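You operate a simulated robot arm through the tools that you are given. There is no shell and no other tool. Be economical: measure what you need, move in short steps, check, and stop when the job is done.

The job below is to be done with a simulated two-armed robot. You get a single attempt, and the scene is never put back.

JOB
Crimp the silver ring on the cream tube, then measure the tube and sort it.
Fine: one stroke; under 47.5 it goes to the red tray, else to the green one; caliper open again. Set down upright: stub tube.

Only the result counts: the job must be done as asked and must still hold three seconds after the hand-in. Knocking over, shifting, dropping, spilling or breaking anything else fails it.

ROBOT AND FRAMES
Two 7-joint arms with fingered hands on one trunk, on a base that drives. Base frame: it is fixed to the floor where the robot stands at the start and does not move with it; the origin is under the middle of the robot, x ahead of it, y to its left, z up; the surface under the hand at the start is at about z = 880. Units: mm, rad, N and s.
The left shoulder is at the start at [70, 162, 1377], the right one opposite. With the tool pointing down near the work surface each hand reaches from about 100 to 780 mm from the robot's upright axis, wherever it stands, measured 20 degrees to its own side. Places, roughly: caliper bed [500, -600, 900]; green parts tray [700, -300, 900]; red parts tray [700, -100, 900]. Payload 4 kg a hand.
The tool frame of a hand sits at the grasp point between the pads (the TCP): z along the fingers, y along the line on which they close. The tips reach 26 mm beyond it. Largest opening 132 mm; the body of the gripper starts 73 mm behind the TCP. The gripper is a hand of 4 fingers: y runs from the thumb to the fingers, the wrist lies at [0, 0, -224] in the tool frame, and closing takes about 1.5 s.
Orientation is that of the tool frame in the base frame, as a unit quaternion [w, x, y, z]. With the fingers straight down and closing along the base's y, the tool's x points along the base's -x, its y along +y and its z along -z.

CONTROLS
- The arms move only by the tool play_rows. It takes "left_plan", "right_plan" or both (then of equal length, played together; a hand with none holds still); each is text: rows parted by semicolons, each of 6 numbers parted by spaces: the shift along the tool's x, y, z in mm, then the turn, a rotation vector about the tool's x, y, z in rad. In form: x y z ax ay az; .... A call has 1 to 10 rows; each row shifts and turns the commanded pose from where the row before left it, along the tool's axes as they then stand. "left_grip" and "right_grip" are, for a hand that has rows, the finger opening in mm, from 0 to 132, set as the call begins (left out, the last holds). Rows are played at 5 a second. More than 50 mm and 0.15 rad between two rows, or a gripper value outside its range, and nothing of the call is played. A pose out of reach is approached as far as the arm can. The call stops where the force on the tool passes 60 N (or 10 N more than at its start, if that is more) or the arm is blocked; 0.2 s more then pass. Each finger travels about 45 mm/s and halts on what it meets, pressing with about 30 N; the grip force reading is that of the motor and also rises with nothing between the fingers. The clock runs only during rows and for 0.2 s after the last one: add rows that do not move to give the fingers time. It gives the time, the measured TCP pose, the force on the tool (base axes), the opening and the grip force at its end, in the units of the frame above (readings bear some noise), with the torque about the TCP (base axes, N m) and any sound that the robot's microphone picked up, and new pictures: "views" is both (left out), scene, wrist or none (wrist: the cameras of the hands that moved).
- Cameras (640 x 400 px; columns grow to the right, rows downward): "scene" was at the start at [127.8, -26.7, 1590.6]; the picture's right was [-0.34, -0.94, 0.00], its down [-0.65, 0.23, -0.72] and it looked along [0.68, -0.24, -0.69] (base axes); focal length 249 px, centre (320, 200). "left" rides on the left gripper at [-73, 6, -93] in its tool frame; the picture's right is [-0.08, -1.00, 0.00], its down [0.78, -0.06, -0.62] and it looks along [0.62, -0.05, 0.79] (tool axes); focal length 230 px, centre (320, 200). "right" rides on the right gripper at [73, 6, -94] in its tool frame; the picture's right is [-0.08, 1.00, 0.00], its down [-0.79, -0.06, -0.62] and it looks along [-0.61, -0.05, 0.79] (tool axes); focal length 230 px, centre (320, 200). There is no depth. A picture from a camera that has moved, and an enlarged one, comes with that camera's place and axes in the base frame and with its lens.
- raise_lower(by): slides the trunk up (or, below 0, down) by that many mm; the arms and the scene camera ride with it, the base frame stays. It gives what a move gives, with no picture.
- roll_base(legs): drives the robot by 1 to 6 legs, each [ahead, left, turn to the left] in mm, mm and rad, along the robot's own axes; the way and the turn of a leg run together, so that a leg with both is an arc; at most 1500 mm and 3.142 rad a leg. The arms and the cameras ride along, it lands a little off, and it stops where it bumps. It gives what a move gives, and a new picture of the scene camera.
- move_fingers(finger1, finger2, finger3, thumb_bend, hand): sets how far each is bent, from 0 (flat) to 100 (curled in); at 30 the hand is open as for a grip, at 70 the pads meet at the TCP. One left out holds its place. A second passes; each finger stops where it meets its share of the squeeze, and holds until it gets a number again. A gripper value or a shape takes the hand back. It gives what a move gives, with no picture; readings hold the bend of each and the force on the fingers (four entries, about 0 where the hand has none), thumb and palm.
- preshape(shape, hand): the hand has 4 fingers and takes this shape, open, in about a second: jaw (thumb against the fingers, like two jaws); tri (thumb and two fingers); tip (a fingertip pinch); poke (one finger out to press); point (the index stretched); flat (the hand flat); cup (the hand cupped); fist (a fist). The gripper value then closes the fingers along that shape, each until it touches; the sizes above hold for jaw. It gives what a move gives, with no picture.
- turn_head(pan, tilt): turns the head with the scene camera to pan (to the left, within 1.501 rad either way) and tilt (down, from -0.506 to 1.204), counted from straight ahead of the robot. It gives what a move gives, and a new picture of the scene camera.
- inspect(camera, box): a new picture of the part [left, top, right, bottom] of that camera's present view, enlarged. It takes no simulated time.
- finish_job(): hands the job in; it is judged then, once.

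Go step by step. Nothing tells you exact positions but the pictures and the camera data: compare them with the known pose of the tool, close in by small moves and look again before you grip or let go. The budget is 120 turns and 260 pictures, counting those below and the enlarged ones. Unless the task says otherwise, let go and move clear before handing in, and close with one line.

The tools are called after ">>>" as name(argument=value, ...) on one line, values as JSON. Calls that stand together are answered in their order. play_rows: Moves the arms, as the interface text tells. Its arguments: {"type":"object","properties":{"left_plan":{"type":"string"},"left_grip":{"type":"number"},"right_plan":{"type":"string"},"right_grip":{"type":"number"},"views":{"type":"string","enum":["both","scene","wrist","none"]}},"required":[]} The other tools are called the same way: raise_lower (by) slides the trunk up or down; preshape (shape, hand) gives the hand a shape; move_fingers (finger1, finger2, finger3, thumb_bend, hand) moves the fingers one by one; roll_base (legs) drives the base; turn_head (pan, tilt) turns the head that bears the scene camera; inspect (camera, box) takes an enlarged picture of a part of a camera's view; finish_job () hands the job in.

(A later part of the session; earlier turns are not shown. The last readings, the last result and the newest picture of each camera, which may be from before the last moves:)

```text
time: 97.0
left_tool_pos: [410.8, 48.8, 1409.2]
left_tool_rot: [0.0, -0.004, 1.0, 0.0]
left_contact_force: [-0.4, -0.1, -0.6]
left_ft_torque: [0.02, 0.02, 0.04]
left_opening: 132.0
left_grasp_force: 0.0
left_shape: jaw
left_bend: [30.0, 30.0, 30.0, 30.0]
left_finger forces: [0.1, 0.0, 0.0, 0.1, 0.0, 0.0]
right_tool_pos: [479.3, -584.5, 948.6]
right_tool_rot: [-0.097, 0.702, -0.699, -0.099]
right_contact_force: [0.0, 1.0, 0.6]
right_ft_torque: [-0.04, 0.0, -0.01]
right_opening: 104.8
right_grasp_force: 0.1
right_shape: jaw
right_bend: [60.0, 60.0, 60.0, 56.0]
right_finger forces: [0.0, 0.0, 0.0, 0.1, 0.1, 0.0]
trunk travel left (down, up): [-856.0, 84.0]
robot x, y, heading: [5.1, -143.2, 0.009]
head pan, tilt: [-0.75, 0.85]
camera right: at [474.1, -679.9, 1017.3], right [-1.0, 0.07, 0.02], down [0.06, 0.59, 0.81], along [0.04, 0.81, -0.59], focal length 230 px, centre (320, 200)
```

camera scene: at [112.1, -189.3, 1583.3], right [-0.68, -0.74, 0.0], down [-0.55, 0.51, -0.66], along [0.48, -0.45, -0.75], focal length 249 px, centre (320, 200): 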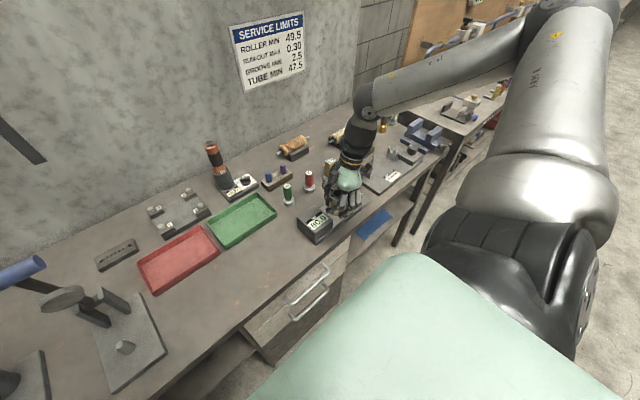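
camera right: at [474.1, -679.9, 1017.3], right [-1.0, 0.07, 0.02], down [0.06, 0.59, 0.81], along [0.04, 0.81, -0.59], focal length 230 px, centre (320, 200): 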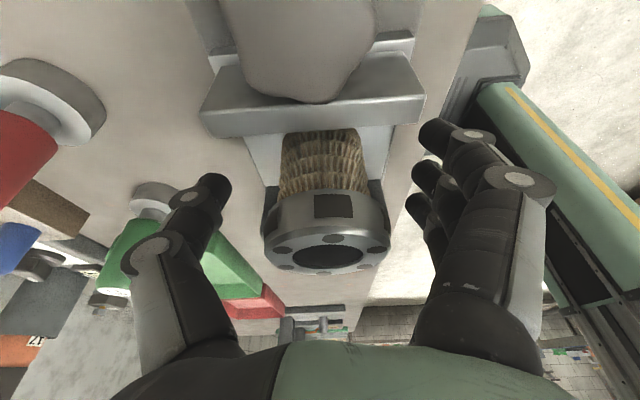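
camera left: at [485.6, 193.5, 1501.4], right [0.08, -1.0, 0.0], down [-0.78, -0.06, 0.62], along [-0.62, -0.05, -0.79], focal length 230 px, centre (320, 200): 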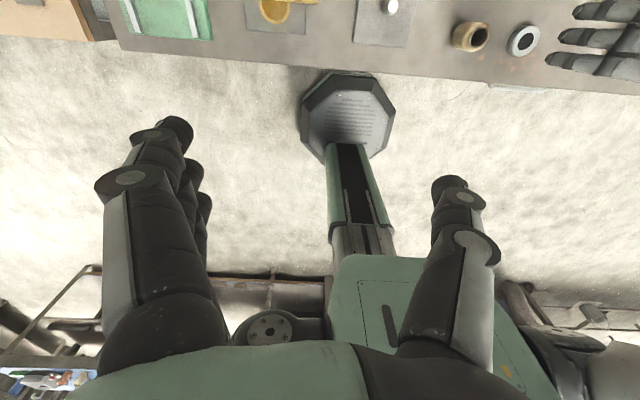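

All clear. I'll climb straight up and look at the tube, jaw and knob from above.

>>> play_rows(right_plan="-9 0 -31.3 0 0 0;-9 0 -31.3 0 0 0;-9 0 -31.3 0 0 0;-9 0 -31.3 0 0 0;35 0 -10 0 0 0;35 0 -10 0 0 0;0 0 0 0 0 0;0 0 0 0 0 0", right_grip=132, views="wrist")

>>> inspect(camera="right", box=[220, 0, 420, 200])

>>> inspect(camera="scene", box=[300, 150, 400, 250])

```text
time: 98.8
left_tool_pos: [410.8, 50.8, 1409.4]
left_tool_rot: [0.0, -0.004, 1.0, 0.001]
left_contact_force: [-0.2, 0.4, 0.5]
left_ft_torque: [0.01, 0.01, 0.0]
left_opening: 131.7
left_grasp_force: 0.0
left_shape: jaw
left_bend: [30.0, 30.0, 30.0, 30.0]
left_finger forces: [0.0, 0.0, 0.1, 0.0, 0.0, 0.1]
right_tool_pos: [479.6, -657.7, 1080.7]
right_tool_rot: [-0.097, 0.702, -0.698, -0.098]
right_contact_force: [-0.1, -0.2, -0.3]
right_ft_torque: [0.0, 0.0, 0.01]
right_opening: 131.7
right_grasp_force: 0.0
right_shape: jaw
right_bend: [30.0, 30.0, 30.0, 30.0]
right_finger forces: [0.0, 0.1, 0.1, 0.0, 0.1, 0.0]
trunk travel left (down, up): [-856.0, 84.0]
robot x, y, heading: [1.4, -142.5, 0.006]
head pan, tilt: [-0.75, 0.85]
camera right: at [474.5, -752.2, 1149.3], right [-1.0, 0.07, 0.02], down [0.06, 0.59, 0.81], along [0.04, 0.81, -0.59], focal length 230 px, centre (320, 200)
```

right: 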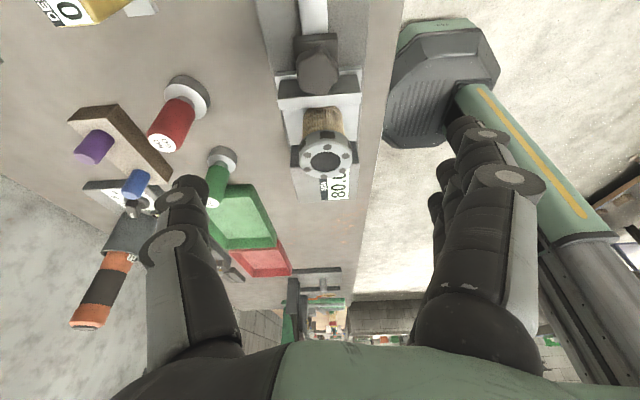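

```text
2.00 times, centred on (320, 100) of right
camera zoom: at [474.5, -752.2, 1149.3], right [-1.0, 0.07, 0.02], down [0.06, 0.59, 0.81], along [0.04, 0.81, -0.59], focal length 460 px, centre (320, 400)
```

zoom: 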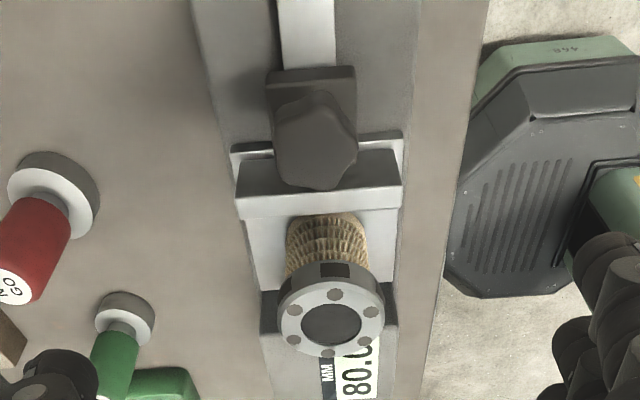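

```text
4.00 times, centred on (350, 200) of scene
camera zoom: at [110.9, -189.3, 1583.4], right [-0.68, -0.74, 0.0], down [-0.55, 0.51, -0.66], along [0.49, -0.45, -0.75], focal length 995 px, centre (200, 200)
```

zoom: 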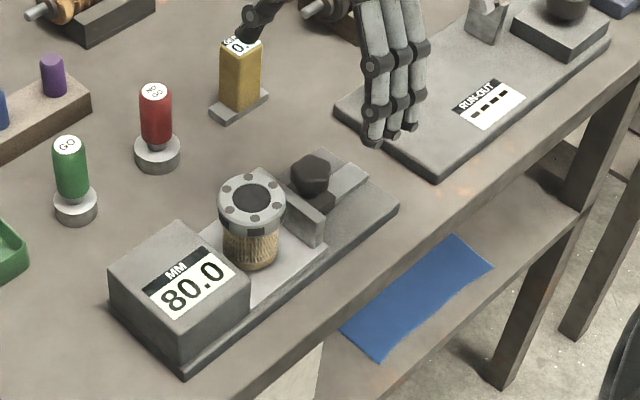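

The tube stands upright in the gap. The slider has a knob at about (478,-661,955), which I'll grip so I can both close and reopen the caliper.

>>> play_rows(right_plan="12.4 0.3 36.3 0 0 0;12.4 0.3 36.3 0 0 0;10.4 0.3 29.5 0 0 0;0 0 0 0 0 0;0 0 0 0 0 0", views="wrist")

>>> inspect(camera="scene", box=[320, 150, 400, 230])

```text
time: 100.0
left_tool_pos: [411.4, 48.9, 1409.9]
left_tool_rot: [0.0, -0.004, 1.0, 0.0]
left_contact_force: [-0.3, 0.0, -0.5]
left_ft_torque: [-0.01, -0.02, -0.01]
left_opening: 132.1
left_grasp_force: 0.0
left_shape: jaw
left_bend: [30.0, 30.0, 30.0, 30.0]
left_finger forces: [0.0, 0.0, 0.1, 0.0, 0.0, 0.1]
right_tool_pos: [474.6, -663.0, 973.1]
right_tool_rot: [-0.097, 0.702, -0.698, -0.099]
right_contact_force: [-0.6, 0.0, 0.7]
right_ft_torque: [0.03, 0.01, 0.0]
right_opening: 131.7
right_grasp_force: 0.0
right_shape: jaw
right_bend: [30.0, 30.0, 30.0, 30.0]
right_finger forces: [0.0, 0.1, 0.0, 0.0, 0.0, 0.0]
trunk travel left (down, up): [-856.0, 84.0]
robot x, y, heading: [0.3, -134.8, 0.004]
head pan, tilt: [-0.75, 0.85]
camera right: at [472.1, -757.8, 1041.5], right [-1.0, 0.07, 0.02], down [0.06, 0.59, 0.81], along [0.04, 0.81, -0.59], focal length 230 px, centre (320, 200)
```

right: 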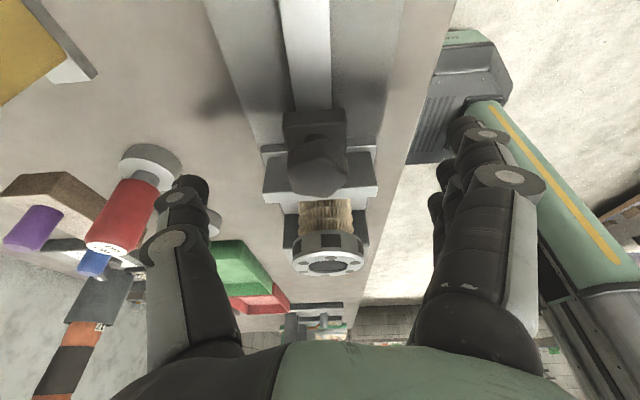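

```text
5.00 times, centred on (360, 190) of scene
camera zoom: at [110.9, -189.6, 1583.4], right [-0.68, -0.74, 0.0], down [-0.55, 0.51, -0.66], along [0.49, -0.45, -0.75], focal length 1244 px, centre (120, 250)
```

zoom: 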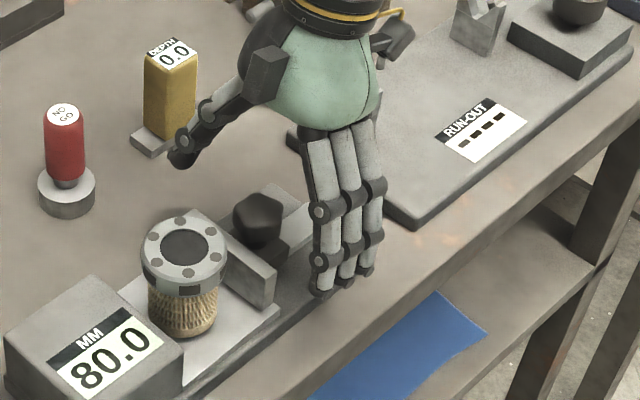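

Knob centred between thumb and fingers. I'll lower 7 mm and close on it.

>>> play_rows(right_plan="1.9 -3 6.7 0 0 0;0 0 0 0 0 0;0 0 0 0 0 0;0 0 0 0 0 0;0 0 0 0 0 0;0 0 0 0 0 0;0 0 0 0 0 0;0 0 0 0 0 0;0 0 0 0 0 0;0 0 0 0 0 0", right_grip=8, views="wrist")

>>> inspect(camera="scene", box=[320, 150, 400, 230])

```text
time: 102.2
left_tool_pos: [412.8, 49.1, 1409.0]
left_tool_rot: [0.0, -0.005, 1.0, 0.0]
left_contact_force: [0.5, 0.0, -0.2]
left_ft_torque: [-0.03, 0.0, -0.01]
left_opening: 131.9
left_grasp_force: 0.0
left_shape: jaw
left_bend: [30.0, 30.0, 30.0, 30.0]
left_finger forces: [0.0, 0.1, 0.1, 0.0, 0.0, 0.0]
right_tool_pos: [480.5, -663.2, 965.0]
right_tool_rot: [-0.097, 0.702, -0.699, -0.098]
right_contact_force: [-0.1, -0.2, 0.2]
right_ft_torque: [-0.01, 0.19, 0.12]
right_opening: 29.8
right_grasp_force: 30.2
right_shape: jaw
right_bend: [72.0, 73.0, 73.0, 70.0]
right_finger forces: [7.5, 9.7, 9.3, 0.0, 26.4, 0.0]
trunk travel left (down, up): [-856.0, 84.0]
robot x, y, heading: [5.4, -139.9, 0.009]
head pan, tilt: [-0.75, 0.85]
camera right: at [475.6, -758.3, 1034.5], right [-1.0, 0.07, 0.02], down [0.06, 0.59, 0.81], along [0.04, 0.81, -0.59], focal length 230 px, centre (320, 200)
```

right: 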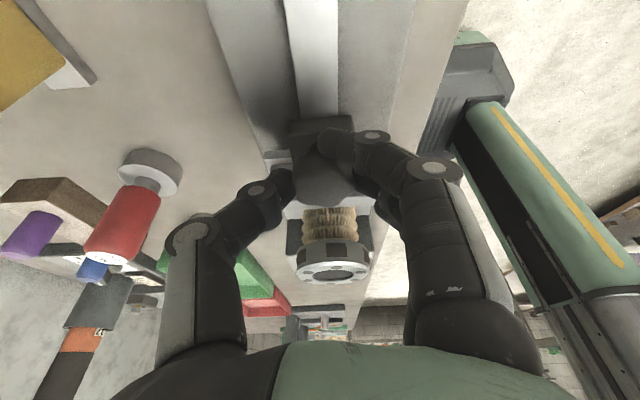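

```text
5.00 times, centred on (360, 190) of scene
camera zoom: at [111.4, -190.0, 1583.3], right [-0.68, -0.74, 0.0], down [-0.55, 0.51, -0.66], along [0.49, -0.45, -0.75], focal length 1244 px, centre (120, 250)
```

zoom: 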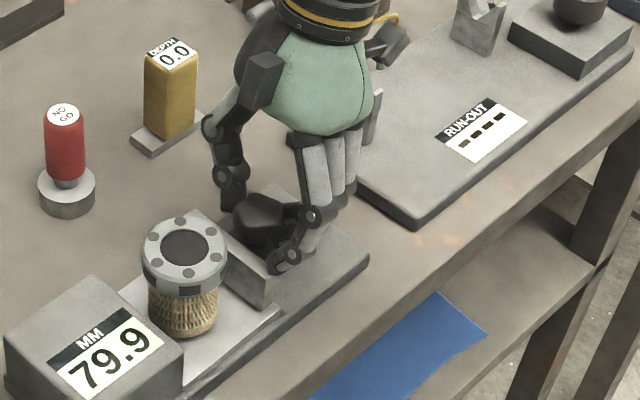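

The knob is held and the display reads 79.9. I'll slide the jaw toward the tube, gently.

>>> play_rows(right_plan="-3.85 0 1.1 0 0 0;-3.85 0 1.1 0 0 0;-3.85 0 1.1 0 0 0;-3.85 0 1.1 0 0 0;-3.85 0 1.1 0 0 0;0 0 0 0 0 0", views="none")

>>> inspect(camera="scene", box=[320, 150, 400, 230])

```text
time: 103.6
left_tool_pos: [409.2, 50.5, 1409.2]
left_tool_rot: [0.001, -0.004, 1.0, 0.0]
left_contact_force: [-0.4, 0.2, -0.1]
left_ft_torque: [0.0, -0.01, -0.01]
left_opening: 132.1
left_grasp_force: 0.1
left_shape: jaw
left_bend: [30.0, 30.0, 30.0, 30.0]
left_finger forces: [0.0, 0.0, 0.1, 0.0, 0.0, 0.0]
right_tool_pos: [479.3, -640.4, 965.3]
right_tool_rot: [-0.097, 0.702, -0.699, -0.098]
right_contact_force: [-0.9, -0.9, 9.1]
right_ft_torque: [0.06, 0.3, 0.18]
right_opening: 29.8
right_grasp_force: 30.2
right_shape: jaw
right_bend: [72.0, 73.0, 73.0, 70.0]
right_finger forces: [8.6, 11.1, 10.4, 0.1, 27.2, 0.0]
trunk travel left (down, up): [-856.0, 84.0]
robot x, y, heading: [4.7, -138.8, 0.008]
head pan, tilt: [-0.75, 0.85]
```

```text
5.00 times, centred on (360, 190) of scene
camera zoom: at [109.7, -188.9, 1583.6], right [-0.68, -0.74, 0.0], down [-0.55, 0.51, -0.66], along [0.49, -0.45, -0.75], focal length 1244 px, centre (120, 250)
```

zoom: 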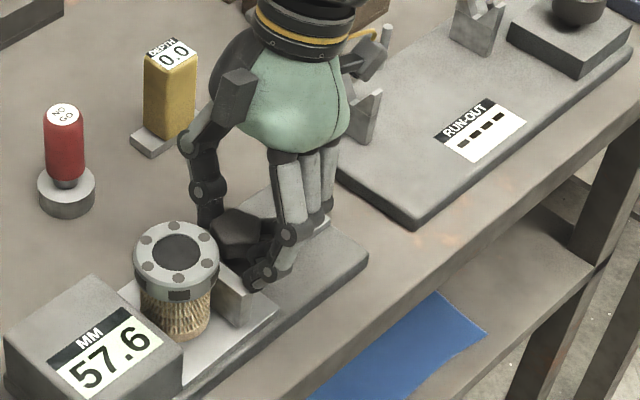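

The display reads 57.6. I'll continue in 2 mm steps until the jaw closes on the tube.

>>> play_rows(right_plan="-1.9 0 0.5 0 0 0;-1.9 0 0.5 0 0 0;-1.9 0 0.5 0 0 0;-1.9 0 0.5 0 0 0;0 0 0 0 0 0", views="none")

>>> inspect(camera="scene", box=[320, 160, 390, 230])

```text
time: 104.8
left_tool_pos: [409.9, 51.2, 1409.8]
left_tool_rot: [0.0, -0.004, 1.0, 0.0]
left_contact_force: [-0.5, -0.2, -0.2]
left_ft_torque: [-0.01, 0.02, 0.0]
left_opening: 131.7
left_grasp_force: 0.1
left_shape: jaw
left_bend: [30.0, 30.0, 30.0, 30.0]
left_finger forces: [0.1, 0.0, 0.0, 0.1, 0.1, 0.0]
right_tool_pos: [481.2, -633.3, 963.7]
right_tool_rot: [-0.098, 0.702, -0.698, -0.098]
right_contact_force: [-0.2, -1.3, 9.4]
right_ft_torque: [0.02, 0.17, 0.19]
right_opening: 30.0
right_grasp_force: 30.1
right_shape: jaw
right_bend: [72.0, 73.0, 73.0, 71.0]
right_finger forces: [9.0, 11.0, 10.2, 0.0, 28.6, 0.0]
trunk travel left (down, up): [-856.0, 84.0]
robot x, y, heading: [6.7, -137.4, 0.007]
head pan, tilt: [-0.75, 0.85]
```

```text
5.71 times, centred on (355, 195) of scene
camera zoom: at [110.1, -188.8, 1583.5], right [-0.68, -0.74, 0.0], down [-0.55, 0.51, -0.66], along [0.49, -0.45, -0.75], focal length 1421 px, centre (120, 229)
```

zoom: 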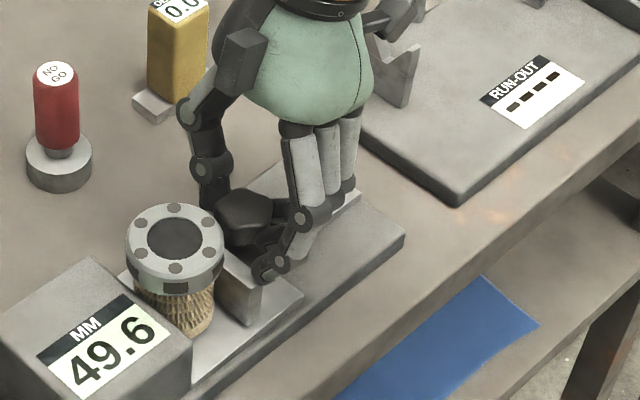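

49.6 now, with still only about 1 N along y. I'll continue in 0.7 mm steps.

>>> play_rows(right_plan="-0.7 0 0.2 0 0 0;-0.7 0 0.2 0 0 0;-0.7 0 0.2 0 0 0;-0.7 0 0.2 0 0 0;0 0 0 0 0 0", views="none")

>>> inspect(camera="scene", box=[315, 170, 375, 230])

```text
time: 106.0
left_tool_pos: [411.3, 49.7, 1409.2]
left_tool_rot: [0.0, -0.003, 1.0, 0.0]
left_contact_force: [0.0, -0.4, -1.2]
left_ft_torque: [0.0, -0.04, 0.01]
left_opening: 131.8
left_grasp_force: 0.0
left_shape: jaw
left_bend: [30.0, 30.0, 30.0, 30.0]
left_finger forces: [0.0, 0.1, 0.0, 0.1, 0.0, 0.0]
right_tool_pos: [480.4, -632.7, 964.9]
right_tool_rot: [-0.097, 0.701, -0.7, -0.098]
right_contact_force: [2.1, -3.4, 5.6]
right_ft_torque: [-0.1, 0.03, 0.25]
right_opening: 29.9
right_grasp_force: 29.9
right_shape: jaw
right_bend: [72.0, 73.0, 73.0, 71.0]
right_finger forces: [9.1, 10.8, 9.5, 0.1, 29.3, 0.0]
trunk travel left (down, up): [-856.0, 84.0]
robot x, y, heading: [6.1, -141.5, 0.012]
head pan, tilt: [-0.75, 0.85]
```

```text
6.67 times, centred on (345, 200) of scene
camera zoom: at [110.8, -189.9, 1583.4], right [-0.68, -0.74, 0.0], down [-0.55, 0.51, -0.66], along [0.49, -0.45, -0.75], focal length 1658 px, centre (153, 200)
```

zoom: 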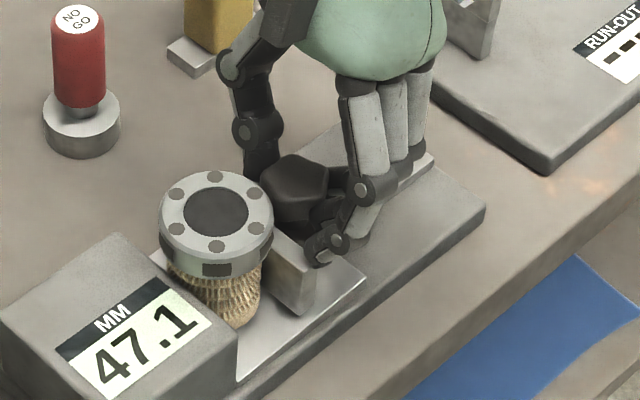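

47.1 with slight resistance. I'll push a touch more to see whether the reading has settled.

>>> play_rows(right_plan="-0.8 0 0.2 0 0 0;-0.8 0 0.2 0 0 0;-0.8 0 0.2 0 0 0;0 0 0 0 0 0", views="none")

>>> inspect(camera="scene", box=[315, 170, 375, 230])

>>> inspect(camera="right", box=[220, 100, 420, 300])

```text
time: 107.0
left_tool_pos: [409.5, 48.4, 1410.9]
left_tool_rot: [-0.002, -0.002, 1.0, 0.001]
left_contact_force: [-0.1, -0.8, 0.0]
left_ft_torque: [-0.01, 0.03, 0.0]
left_opening: 131.9
left_grasp_force: 0.0
left_shape: jaw
left_bend: [30.0, 30.0, 30.0, 30.0]
left_finger forces: [0.1, 0.1, 0.1, 0.0, 0.0, 0.0]
right_tool_pos: [479.2, -630.1, 965.1]
right_tool_rot: [-0.099, 0.701, -0.699, -0.098]
right_contact_force: [1.2, -9.8, 12.0]
right_ft_torque: [-0.09, 0.2, 0.36]
right_opening: 29.7
right_grasp_force: 30.3
right_shape: jaw
right_bend: [72.0, 73.0, 73.0, 71.0]
right_finger forces: [12.3, 10.7, 10.3, 0.0, 29.7, 0.0]
trunk travel left (down, up): [-856.0, 84.0]
robot x, y, heading: [1.2, -139.7, 0.003]
head pan, tilt: [-0.75, 0.85]
```

```text
6.67 times, centred on (345, 200) of scene
camera zoom: at [110.0, -190.3, 1583.5], right [-0.68, -0.74, 0.0], down [-0.55, 0.51, -0.66], along [0.49, -0.45, -0.75], focal length 1658 px, centre (153, 200)
```

zoom: 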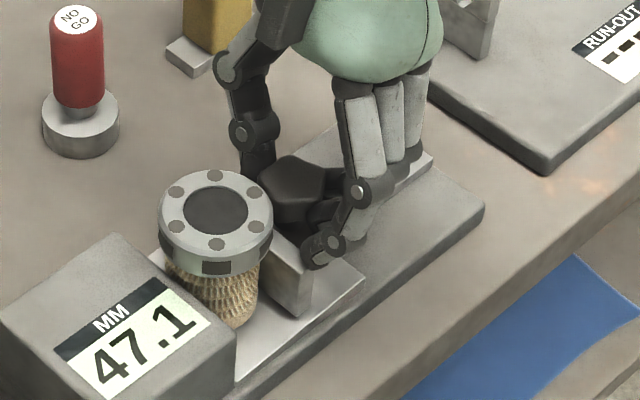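

```text
2.00 times, centred on (320, 200) of right
camera zoom: at [475.4, -724.9, 1033.6], right [-1.0, 0.07, 0.02], down [0.06, 0.59, 0.81], along [0.04, 0.81, -0.59], focal length 460 px, centre (320, 200)
```

zoom: 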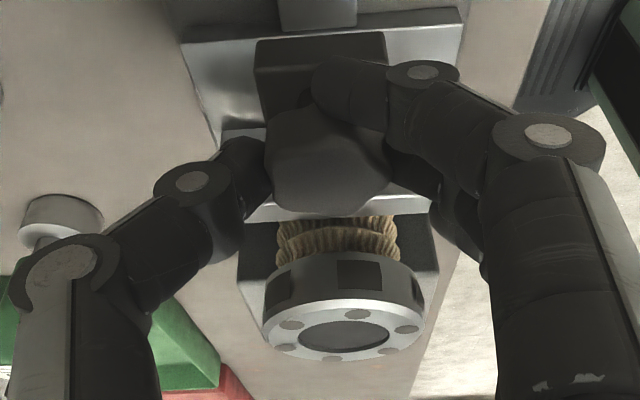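

The reading is firm at 47.1, under 47.5, so the tube goes to the red tray. I'll pull the jaw back open.

>>> play_rows(right_plan="3.85 0 -1.1 0 0 0;3.85 0 -1.1 0 0 0;3.85 0 -1.1 0 0 0;3.85 0 -1.1 0 0 0;3.85 0 -1.1 0 0 0;3.85 0 -1.1 0 0 0;3.85 0 -1.1 0 0 0;3.85 0 -1.1 0 0 0;3 0 -0.8 0 0 0;0 0 0 0 0 0", views="none")

>>> inspect(camera="scene", box=[310, 160, 390, 240])

```text
time: 109.2
left_tool_pos: [411.2, 49.9, 1409.1]
left_tool_rot: [0.001, -0.003, 1.0, 0.001]
left_contact_force: [0.8, 0.5, 0.8]
left_ft_torque: [0.02, 0.0, 0.02]
left_opening: 132.0
left_grasp_force: 0.1
left_shape: jaw
left_bend: [30.0, 30.0, 30.0, 30.0]
left_finger forces: [0.0, 0.0, 0.0, 0.1, 0.0, 0.0]
right_tool_pos: [480.3, -663.6, 964.8]
right_tool_rot: [-0.097, 0.702, -0.698, -0.099]
right_contact_force: [-1.3, 3.0, 3.6]
right_ft_torque: [0.0, 0.04, 0.09]
right_opening: 30.1
right_grasp_force: 29.6
right_shape: jaw
right_bend: [72.0, 73.0, 72.0, 71.0]
right_finger forces: [8.8, 12.2, 9.6, 0.0, 27.3, 0.0]
trunk travel left (down, up): [-856.0, 84.0]
robot x, y, heading: [2.9, -140.2, 0.007]
head pan, tilt: [-0.75, 0.85]
```

```text
5.00 times, centred on (350, 200) of scene
camera zoom: at [110.5, -188.7, 1583.5], right [-0.68, -0.74, 0.0], down [-0.55, 0.51, -0.66], along [0.49, -0.45, -0.75], focal length 1244 px, centre (170, 200)
```

zoom: 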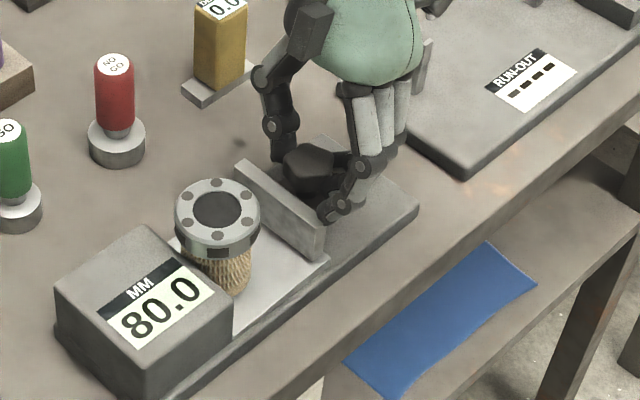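

The caliper is open again at 80.0. I'll release the knob and rise, then move over the tube.

>>> play_rows(right_plan="0 0 0 0 0 0;0 0 0 0 0 0;0 0 0 0 0 0;0 0 0 0 0 0;0 0 0 0 0 0;0 0 0 0 0 0;0 0 0 0 0 0;-9 0 -31 0 0 0;-9 0 -31 0 0 0;-9 0 -31 0 0 0", right_grip=132, views="none")

>>> play_rows(right_plan="-31 0 9 0 0 0;-31 0 9 0 0 0;-31 0 9 0 0 0;0 0 0 0 0 0;0 0 0 0 0 0", views="wrist")

>>> inspect(camera="right", box=[220, 0, 420, 200])

>>> inspect(camera="scene", box=[290, 160, 390, 250])

```text
time: 111.4
left_tool_pos: [410.7, 50.2, 1408.9]
left_tool_rot: [0.0, -0.004, 1.0, 0.001]
left_contact_force: [0.0, -0.4, 0.5]
left_ft_torque: [-0.03, 0.01, -0.02]
left_opening: 132.0
left_grasp_force: 0.0
left_shape: jaw
left_bend: [30.0, 30.0, 30.0, 30.0]
left_finger forces: [0.0, 0.1, 0.0, 0.0, 0.0, 0.0]
right_tool_pos: [480.0, -661.8, 1061.1]
right_tool_rot: [-0.097, 0.702, -0.698, -0.099]
right_contact_force: [0.1, 0.0, 0.6]
right_ft_torque: [0.0, 0.01, 0.0]
right_opening: 131.7
right_grasp_force: 0.1
right_shape: jaw
right_bend: [30.0, 30.0, 30.0, 30.0]
right_finger forces: [0.0, 0.0, 0.0, 0.0, 0.0, 0.0]
trunk travel left (down, up): [-856.0, 84.0]
robot x, y, heading: [7.5, -142.0, 0.007]
head pan, tilt: [-0.75, 0.85]
```

```text
time: 112.6
left_tool_pos: [411.7, 49.7, 1408.7]
left_tool_rot: [0.0, -0.003, 1.0, 0.001]
left_contact_force: [-0.5, 0.1, -0.7]
left_ft_torque: [0.01, -0.03, 0.01]
left_opening: 131.9
left_grasp_force: 0.0
left_shape: jaw
left_bend: [30.0, 30.0, 30.0, 30.0]
left_finger forces: [0.0, 0.0, 0.0, 0.0, 0.0, 0.1]
right_tool_pos: [479.8, -567.1, 1060.3]
right_tool_rot: [-0.097, 0.702, -0.699, -0.098]
right_contact_force: [0.3, -0.9, -0.8]
right_ft_torque: [-0.01, 0.01, -0.01]
right_opening: 131.8
right_grasp_force: 0.1
right_shape: jaw
right_bend: [30.0, 30.0, 30.0, 30.0]
right_finger forces: [0.0, 0.1, 0.0, 0.1, 0.0, 0.1]
trunk travel left (down, up): [-856.0, 84.0]
robot x, y, heading: [1.3, -132.4, 0.007]
head pan, tilt: [-0.75, 0.85]
camera right: at [475.2, -661.0, 1128.5], right [-1.0, 0.07, 0.02], down [0.06, 0.59, 0.81], along [0.04, 0.81, -0.59], focal length 230 px, centre (320, 200)
```

right: 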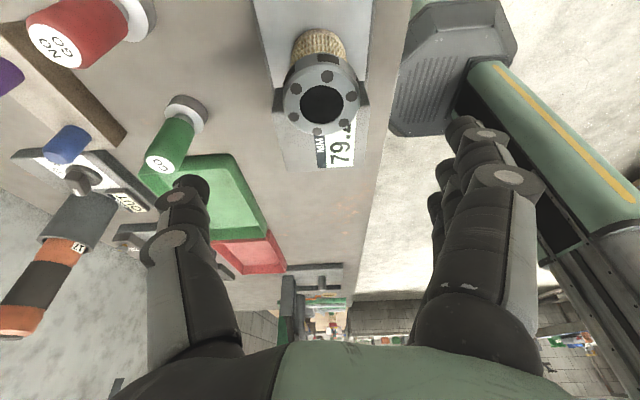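

```text
2.00 times, centred on (320, 100) of right
camera zoom: at [475.2, -661.0, 1128.5], right [-1.0, 0.07, 0.02], down [0.06, 0.59, 0.81], along [0.04, 0.81, -0.59], focal length 460 px, centre (320, 400)
```

zoom: 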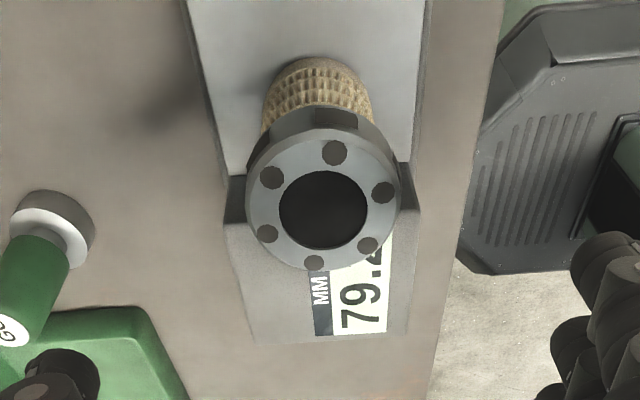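

```text
4.44 times, centred on (340, 205) of scene
camera zoom: at [110.8, -189.7, 1583.4], right [-0.68, -0.74, 0.0], down [-0.55, 0.51, -0.66], along [0.49, -0.45, -0.75], focal length 1105 px, centre (231, 178)
```

zoom: 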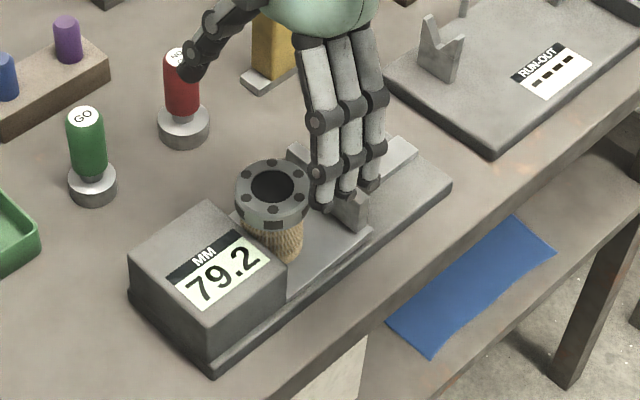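

The tube now touches the block at about (477,-566), with the ring at z≈954–974 and the block top at about 937. I'll grip at ring height so the fingers stay above the block.

>>> play_rows(right_plan="9.1 0.8 31 0 0 0;9.1 0.8 31 0 0 0;9.1 0.8 30 0 0 0;0 0 0 0 0 0;0 0 0 0 0 0", views="wrist")

>>> inspect(camera="scene", box=[290, 160, 390, 250])

```text
time: 113.8
left_tool_pos: [411.7, 49.5, 1409.5]
left_tool_rot: [0.0, -0.003, 1.0, 0.001]
left_contact_force: [-0.4, 0.0, 0.8]
left_ft_torque: [-0.05, 0.02, -0.01]
left_opening: 131.9
left_grasp_force: 0.2
left_shape: jaw
left_bend: [30.0, 30.0, 30.0, 30.0]
left_finger forces: [0.0, 0.1, 0.0, 0.1, 0.0, 0.0]
right_tool_pos: [478.4, -567.9, 966.0]
right_tool_rot: [-0.097, 0.702, -0.698, -0.098]
right_contact_force: [-0.3, -0.8, 0.2]
right_ft_torque: [0.0, 0.02, 0.0]
right_opening: 132.0
right_grasp_force: 0.1
right_shape: jaw
right_bend: [30.0, 30.0, 30.0, 30.0]
right_finger forces: [0.0, 0.0, 0.1, 0.0, 0.0, 0.1]
trunk travel left (down, up): [-856.0, 84.0]
robot x, y, heading: [4.3, -137.7, 0.005]
head pan, tilt: [-0.75, 0.85]
camera right: at [472.7, -663.2, 1033.6], right [-1.0, 0.07, 0.02], down [0.06, 0.59, 0.81], along [0.04, 0.81, -0.59], focal length 230 px, centre (320, 200)
```

right: 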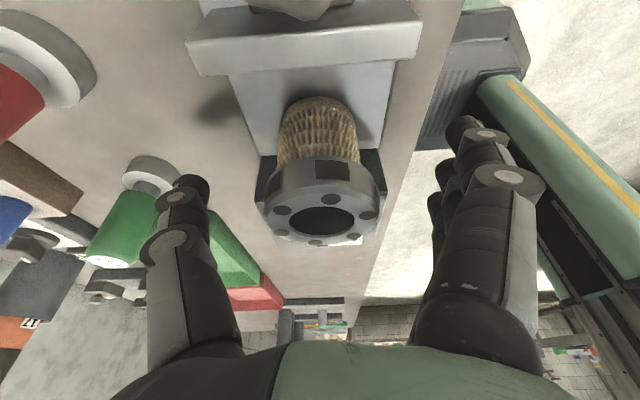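

```text
4.44 times, centred on (340, 205) of scene
camera zoom: at [110.9, -189.7, 1583.4], right [-0.68, -0.74, 0.0], down [-0.55, 0.51, -0.66], along [0.49, -0.45, -0.75], focal length 1105 px, centre (231, 178)
```

zoom: 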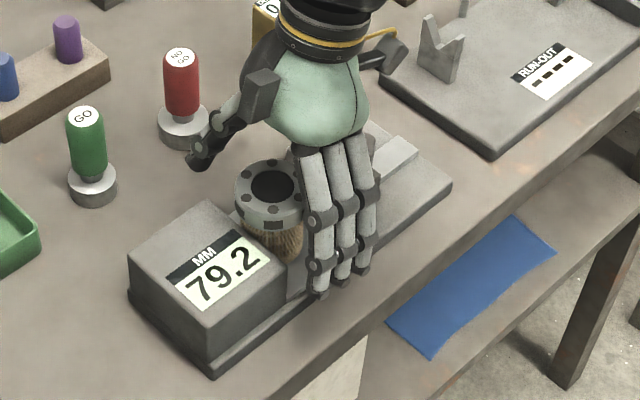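

Good clearance, so I'll close on the ring.

>>> play_rows(right_plan="0.5 0.5 2 0 0 0;0 0 0 0 0 0;0 0 0 0 0 0;0 0 0 0 0 0;0 0 0 0 0 0;0 0 0 0 0 0;0 0 0 0 0 0;0 0 0 0 0 0;0 0 0 0 0 0;0 0 0 0 0 0", right_grip=25, views="wrist")

>>> inspect(camera="scene", box=[290, 160, 390, 250])

```text
time: 116.0
left_tool_pos: [409.3, 49.5, 1410.3]
left_tool_rot: [0.001, -0.003, 1.0, 0.001]
left_contact_force: [0.3, 0.7, 0.0]
left_ft_torque: [0.0, 0.03, 0.02]
left_opening: 131.8
left_grasp_force: 0.1
left_shape: jaw
left_bend: [30.0, 30.0, 30.0, 30.0]
left_finger forces: [0.1, 0.1, 0.1, 0.1, 0.0, 0.0]
right_tool_pos: [473.4, -567.5, 962.8]
right_tool_rot: [-0.096, 0.702, -0.699, -0.099]
right_contact_force: [-11.1, 0.6, 5.2]
right_ft_torque: [0.14, 0.55, 0.25]
right_opening: 41.6
right_grasp_force: 29.6
right_shape: jaw
right_bend: [73.0, 73.0, 73.0, 71.0]
right_finger forces: [12.9, 13.2, 13.6, 0.0, 25.1, 0.0]
trunk travel left (down, up): [-856.0, 84.0]
robot x, y, heading: [1.7, -139.5, 0.008]
head pan, tilt: [-0.75, 0.85]
camera right: at [469.2, -662.7, 1032.4], right [-1.0, 0.07, 0.02], down [0.06, 0.59, 0.81], along [0.04, 0.81, -0.59], focal length 230 px, centre (320, 200)
```

right: 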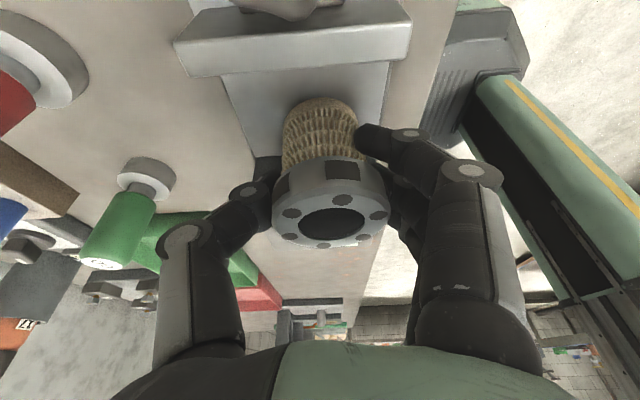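

```text
4.44 times, centred on (340, 205) of scene
camera zoom: at [108.1, -189.2, 1583.6], right [-0.68, -0.74, 0.0], down [-0.55, 0.51, -0.66], along [0.49, -0.45, -0.75], focal length 1105 px, centre (231, 178)
```

zoom: 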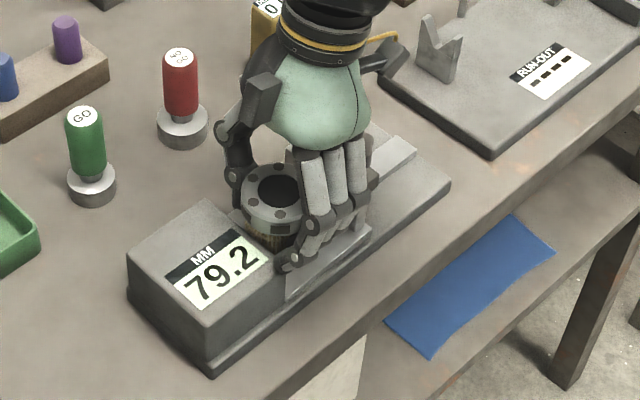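

All four digits hold the ring. I'll lift straight up.

>>> play_rows(right_plan="-3 0 -10 0 0 0;-7 0 -25 0 0 0;-8.5 0 -30 0 0 0;-8.5 0 -30 0 0 0;-8.5 0 -30 0 0 0;0 0 0 0 0 0", views="wrist")

>>> inspect(camera="scene", box=[270, 130, 390, 250])

```text
time: 117.4
left_tool_pos: [411.8, 48.9, 1409.3]
left_tool_rot: [0.0, -0.003, 1.0, 0.001]
left_contact_force: [-0.3, 0.3, 0.3]
left_ft_torque: [-0.03, 0.03, 0.01]
left_opening: 132.0
left_grasp_force: 0.0
left_shape: jaw
left_bend: [30.0, 30.0, 30.0, 30.0]
left_finger forces: [0.1, 0.0, 0.0, 0.0, 0.1, 0.1]
right_tool_pos: [476.3, -568.1, 1095.6]
right_tool_rot: [-0.096, 0.702, -0.699, -0.099]
right_contact_force: [0.6, -0.2, -2.5]
right_ft_torque: [0.0, 0.0, 0.01]
right_opening: 37.4
right_grasp_force: 29.9
right_shape: jaw
right_bend: [73.0, 73.0, 76.0, 71.0]
right_finger forces: [11.8, 12.4, 1.5, 0.0, 25.6, 0.1]
trunk travel left (down, up): [-856.0, 84.0]
robot x, y, heading: [2.4, -141.5, 0.007]
head pan, tilt: [-0.75, 0.85]
camera right: at [471.5, -662.9, 1163.5], right [-1.0, 0.07, 0.02], down [0.06, 0.59, 0.81], along [0.04, 0.81, -0.59], focal length 230 px, centre (320, 200)
```

right: 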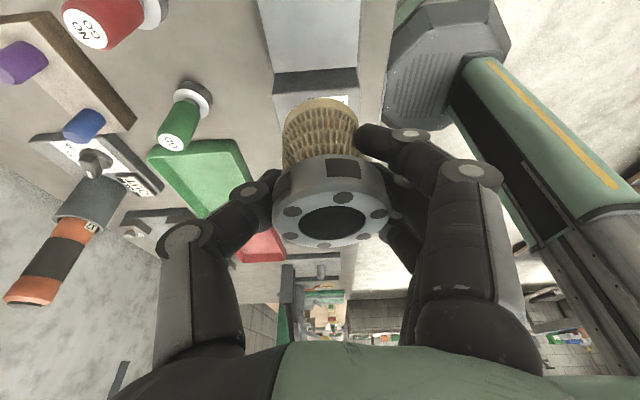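

```text
3.33 times, centred on (330, 190) of scene
camera zoom: at [111.2, -190.0, 1583.3], right [-0.68, -0.74, 0.0], down [-0.55, 0.51, -0.66], along [0.49, -0.45, -0.75], focal length 829 px, centre (287, 233)
```

zoom: 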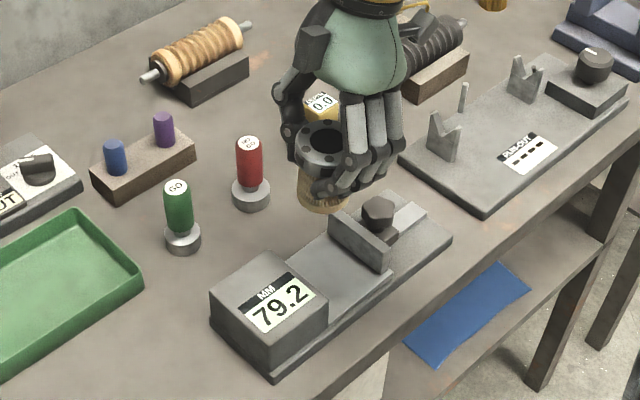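

Lifted and level. I'll turn the hand back to its forward yaw, then drive left and forward towards the red tray.

>>> play_rows(right_plan="0 0 0 0.041 0 0.144;0 0 0 0.041 0 0.144;0 0 0 0.041 0 0.144;0 0 0 0.041 0 0.144;0 0 0 0.041 0 0.144;0 0 0 0.041 0 0.144;0 0 0 0.041 0 0.144;0 0 0 0.041 0 0.144;0 0 0 0.041 0 0.144;0 0 0 0.041 0 0.144", views="none")

>>> roll_base(legs=[[0, 391, 0], [85, 0, 0]])

>>> inspect(camera="right", box=[0, 0, 640, 400])

```text
time: 119.6
left_tool_pos: [411.0, 49.8, 1408.1]
left_tool_rot: [0.0, -0.004, 1.0, 0.0]
left_contact_force: [0.7, -0.5, -0.5]
left_ft_torque: [-0.02, -0.03, -0.01]
left_opening: 131.9
left_grasp_force: 0.0
left_shape: jaw
left_bend: [30.0, 30.0, 30.0, 30.0]
left_finger forces: [0.0, 0.0, 0.0, 0.1, 0.0, 0.0]
right_tool_pos: [478.2, -567.6, 1092.9]
right_tool_rot: [0.138, -0.039, 0.99, 0.005]
right_contact_force: [0.3, -0.8, -2.4]
right_ft_torque: [0.01, 0.0, 0.0]
right_opening: 37.3
right_grasp_force: 29.8
right_shape: jaw
right_bend: [73.0, 73.0, 76.0, 71.0]
right_finger forces: [11.8, 12.4, 1.5, 0.0, 25.6, 0.0]
trunk travel left (down, up): [-856.0, 84.0]
robot x, y, heading: [5.1, -138.5, 0.011]
head pan, tilt: [-0.75, 0.85]
```

```text
time: 122.8
left_tool_pos: [483.8, 437.8, 1411.6]
left_tool_rot: [0.003, -0.002, 1.0, 0.001]
left_contact_force: [-0.4, 0.1, 0.5]
left_ft_torque: [0.05, -0.05, 0.01]
left_opening: 132.2
left_grasp_force: 0.1
left_shape: jaw
left_bend: [30.0, 30.0, 30.0, 30.0]
left_finger forces: [0.1, 0.0, 0.0, 0.0, 0.1, 0.1]
right_tool_pos: [551.0, -179.2, 1095.5]
right_tool_rot: [0.14, -0.038, 0.989, 0.005]
right_contact_force: [-0.4, -0.1, -2.0]
right_ft_torque: [0.0, -0.04, 0.01]
right_opening: 37.0
right_grasp_force: 29.9
right_shape: jaw
right_bend: [73.0, 73.0, 76.0, 71.0]
right_finger forces: [11.7, 12.4, 1.5, 0.0, 25.5, 0.0]
trunk travel left (down, up): [-856.0, 84.0]
robot x, y, heading: [83.7, 249.4, 0.007]
head pan, tilt: [-0.75, 0.85]
camera scene: at [182.7, 199.9, 1584.0], right [-0.68, -0.73, 0.0], down [-0.55, 0.51, -0.66], along [0.49, -0.45, -0.75], focal length 249 px, centre (320, 200)
```

scene: 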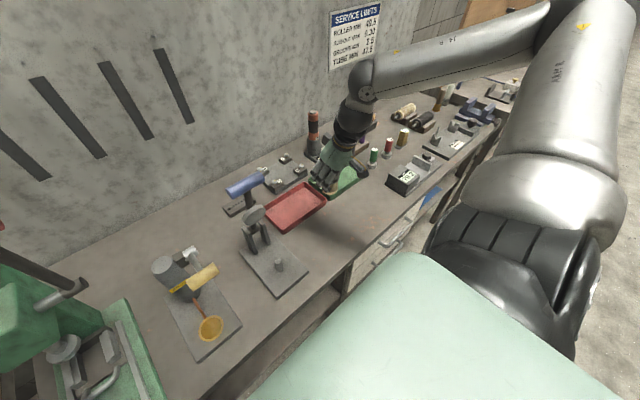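

```text
1.00 times, centred on (320, 200) of right (not enlarged: the box is as wide or as high as the picture)
camera zoom: at [455.6, -179.7, 1164.2], right [0.0, 1.0, 0.02], down [0.59, -0.02, 0.81], along [0.81, 0.02, -0.59], focal length 230 px, centre (320, 200)
```

zoom: 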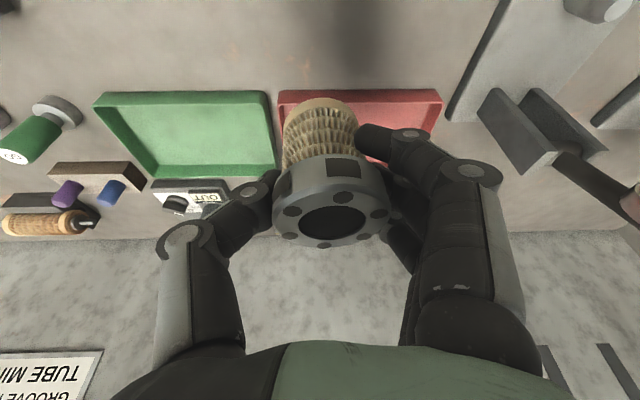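

The red tray spans x≈603–732 and y≈-22 to -217, centred at about (668,-120). I'll bring the tube above its centre.

>>> play_rows(right_plan="0 0 0 0.019 0 0.067;-27.4 14.8 7.8 0 0 0;-27.4 14.8 7.8 0 0 0;-27.4 14.8 7.8 0 0 0;-27.4 14.8 7.8 0 0 0;0 0 0 0 0 0;0 0 0 0 0 0", views="both")

>>> inspect(camera="scene", box=[240, 100, 400, 250])

```text
time: 124.3
left_tool_pos: [491.7, 437.5, 1410.5]
left_tool_rot: [-0.001, -0.002, 1.0, 0.0]
left_contact_force: [0.2, -0.7, 0.3]
left_ft_torque: [-0.01, -0.02, 0.03]
left_opening: 132.0
left_grasp_force: 0.0
left_shape: jaw
left_bend: [30.0, 30.0, 30.0, 30.0]
left_finger forces: [0.1, 0.1, 0.1, 0.0, 0.0, 0.1]
right_tool_pos: [671.1, -119.5, 1090.9]
right_tool_rot: [0.137, -0.004, 0.991, 0.001]
right_contact_force: [-0.8, -1.0, -2.3]
right_ft_torque: [0.02, -0.02, 0.01]
right_opening: 37.3
right_grasp_force: 30.0
right_shape: jaw
right_bend: [73.0, 73.0, 76.0, 71.0]
right_finger forces: [11.3, 11.9, 1.4, 0.1, 24.6, 0.0]
trunk travel left (down, up): [-856.0, 84.0]
robot x, y, heading: [81.0, 255.8, 0.005]
head pan, tilt: [-0.75, 0.85]
camera scene: at [191.2, 200.0, 1583.3], right [-0.68, -0.73, 0.0], down [-0.55, 0.51, -0.66], along [0.48, -0.45, -0.75], focal length 249 px, centre (320, 200)
camera right: at [576.0, -112.9, 1160.2], right [0.07, 1.0, 0.02], down [0.59, -0.06, 0.81], along [0.81, -0.04, -0.59], focal length 230 px, centre (320, 200)
```

scene: 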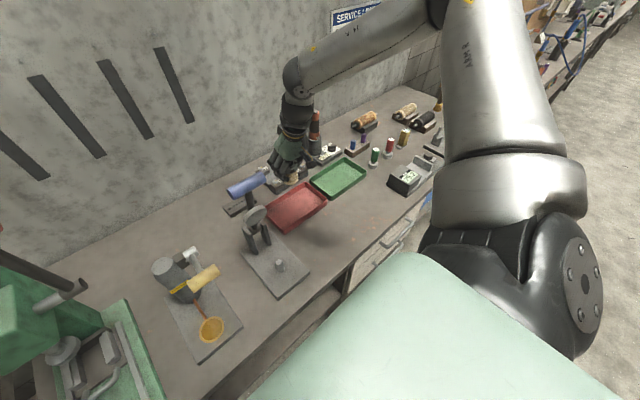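
right: 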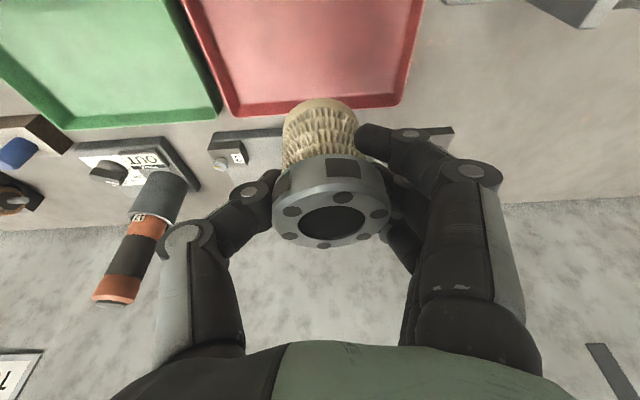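

```text
2.67 times, centred on (320, 175) of scene
camera zoom: at [191.2, 200.0, 1583.3], right [-0.68, -0.73, 0.0], down [-0.55, 0.51, -0.66], along [0.48, -0.45, -0.75], focal length 663 px, centre (320, 267)
```

zoom: 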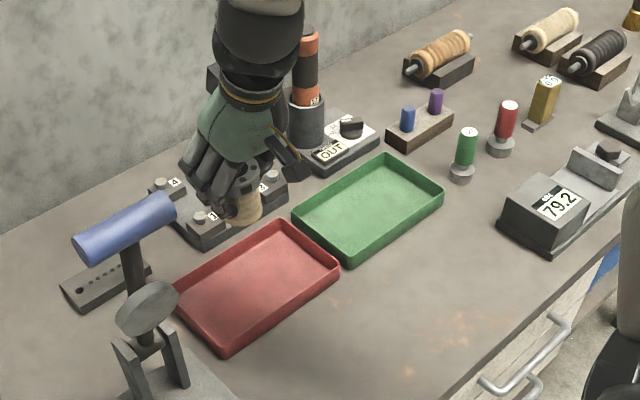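

The tube is over the tray near (674,-117). I'll lower it 110 mm towards the tray centre.

>>> play_rows(right_plan="11.9 -1 34.7 0 0 0;11.9 -1 34.7 0 0 0;11.9 -1 34.7 0 0 0;0 0 0 0 0 0;0 0 0 0 0 0", views="wrist")

>>> inspect(camera="scene", box=[240, 130, 360, 250])

```text
time: 125.5
left_tool_pos: [492.4, 438.4, 1410.2]
left_tool_rot: [0.0, -0.002, 1.0, 0.001]
left_contact_force: [-0.1, 0.6, 0.2]
left_ft_torque: [0.0, 0.01, 0.0]
left_opening: 131.9
left_grasp_force: 0.1
left_shape: jaw
left_bend: [30.0, 30.0, 30.0, 30.0]
left_finger forces: [0.0, 0.1, 0.0, 0.0, 0.0, 0.0]
right_tool_pos: [664.6, -122.0, 984.1]
right_tool_rot: [0.136, -0.003, 0.991, 0.0]
right_contact_force: [0.6, -0.2, -1.9]
right_ft_torque: [-0.02, 0.03, -0.03]
right_opening: 37.4
right_grasp_force: 30.2
right_shape: jaw
right_bend: [73.0, 73.0, 76.0, 71.0]
right_finger forces: [11.3, 11.9, 1.4, 0.0, 24.7, 0.0]
trunk travel left (down, up): [-856.0, 84.0]
robot x, y, heading: [86.8, 247.7, 0.01]
head pan, tilt: [-0.75, 0.85]
camera right: at [569.4, -115.7, 1052.1], right [0.07, 1.0, 0.02], down [0.59, -0.06, 0.81], along [0.81, -0.04, -0.59], focal length 230 px, centre (320, 200)
```

right: 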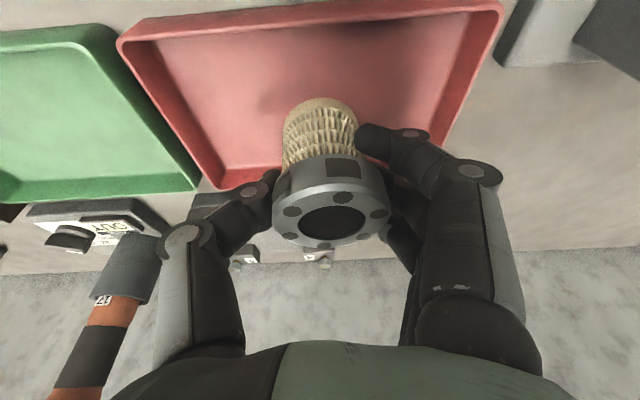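

```text
3.33 times, centred on (300, 190) of scene
camera zoom: at [191.3, 200.5, 1583.4], right [-0.68, -0.73, 0.0], down [-0.55, 0.51, -0.66], along [0.48, -0.45, -0.75], focal length 829 px, centre (387, 233)
```

zoom: 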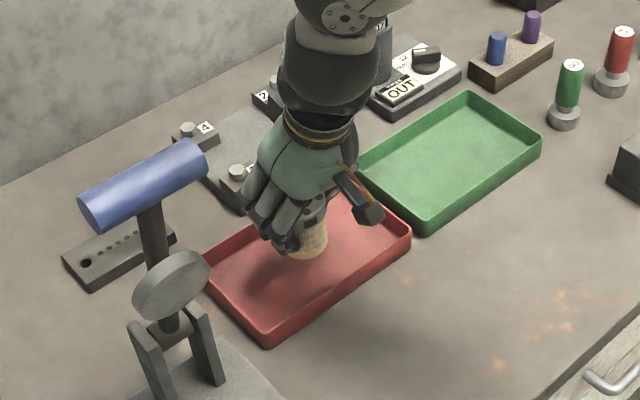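

Over the tray centre. I'll lower slowly until it touches the floor.

>>> play_rows(right_plan="2.7 0 9.6 0 0 0;2.7 0 9.6 0 0 0;1.6 0 5.8 0 0 0;0.8 0 2.9 0 0 0;0.8 0 2.9 0 0 0;0.8 0 2.9 0 0 0;0 0 0 0 0 0", views="wrist")

>>> inspect(camera="scene", box=[240, 130, 360, 250])

```text
time: 127.2
left_tool_pos: [491.3, 439.7, 1409.4]
left_tool_rot: [0.0, -0.001, 1.0, 0.0]
left_contact_force: [-0.3, 0.3, 0.0]
left_ft_torque: [0.03, -0.01, 0.02]
left_opening: 131.9
left_grasp_force: 0.0
left_shape: jaw
left_bend: [30.0, 30.0, 30.0, 30.0]
left_finger forces: [0.1, 0.0, 0.0, 0.1, 0.0, 0.0]
right_tool_pos: [664.3, -120.3, 947.9]
right_tool_rot: [0.137, -0.003, 0.991, 0.001]
right_contact_force: [0.6, 0.0, -2.2]
right_ft_torque: [0.01, -0.03, -0.01]
right_opening: 37.0
right_grasp_force: 30.0
right_shape: jaw
right_bend: [73.0, 73.0, 76.0, 71.0]
right_finger forces: [11.3, 11.9, 1.4, 0.0, 24.8, 0.0]
trunk travel left (down, up): [-856.0, 84.0]
robot x, y, heading: [81.8, 252.8, 0.003]
head pan, tilt: [-0.75, 0.85]
camera right: at [569.1, -115.2, 1017.2], right [0.07, 1.0, 0.02], down [0.59, -0.06, 0.81], along [0.81, -0.04, -0.59], focal length 230 px, centre (320, 200)
```

right: 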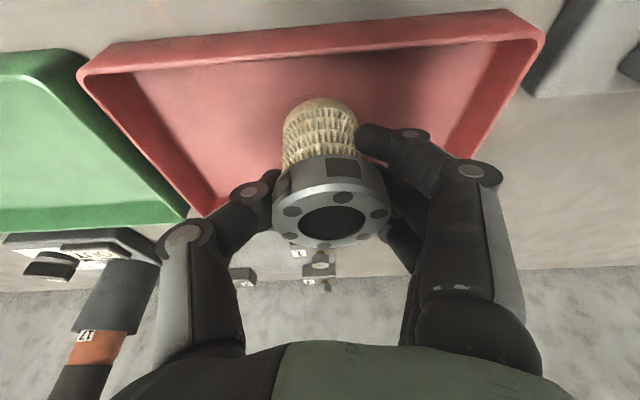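

```text
3.33 times, centred on (300, 190) of scene
camera zoom: at [191.5, 200.7, 1583.3], right [-0.68, -0.73, 0.0], down [-0.55, 0.51, -0.66], along [0.48, -0.45, -0.75], focal length 829 px, centre (387, 233)
```

zoom: 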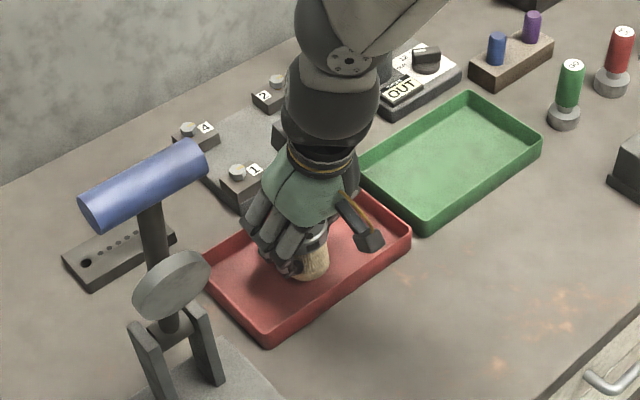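

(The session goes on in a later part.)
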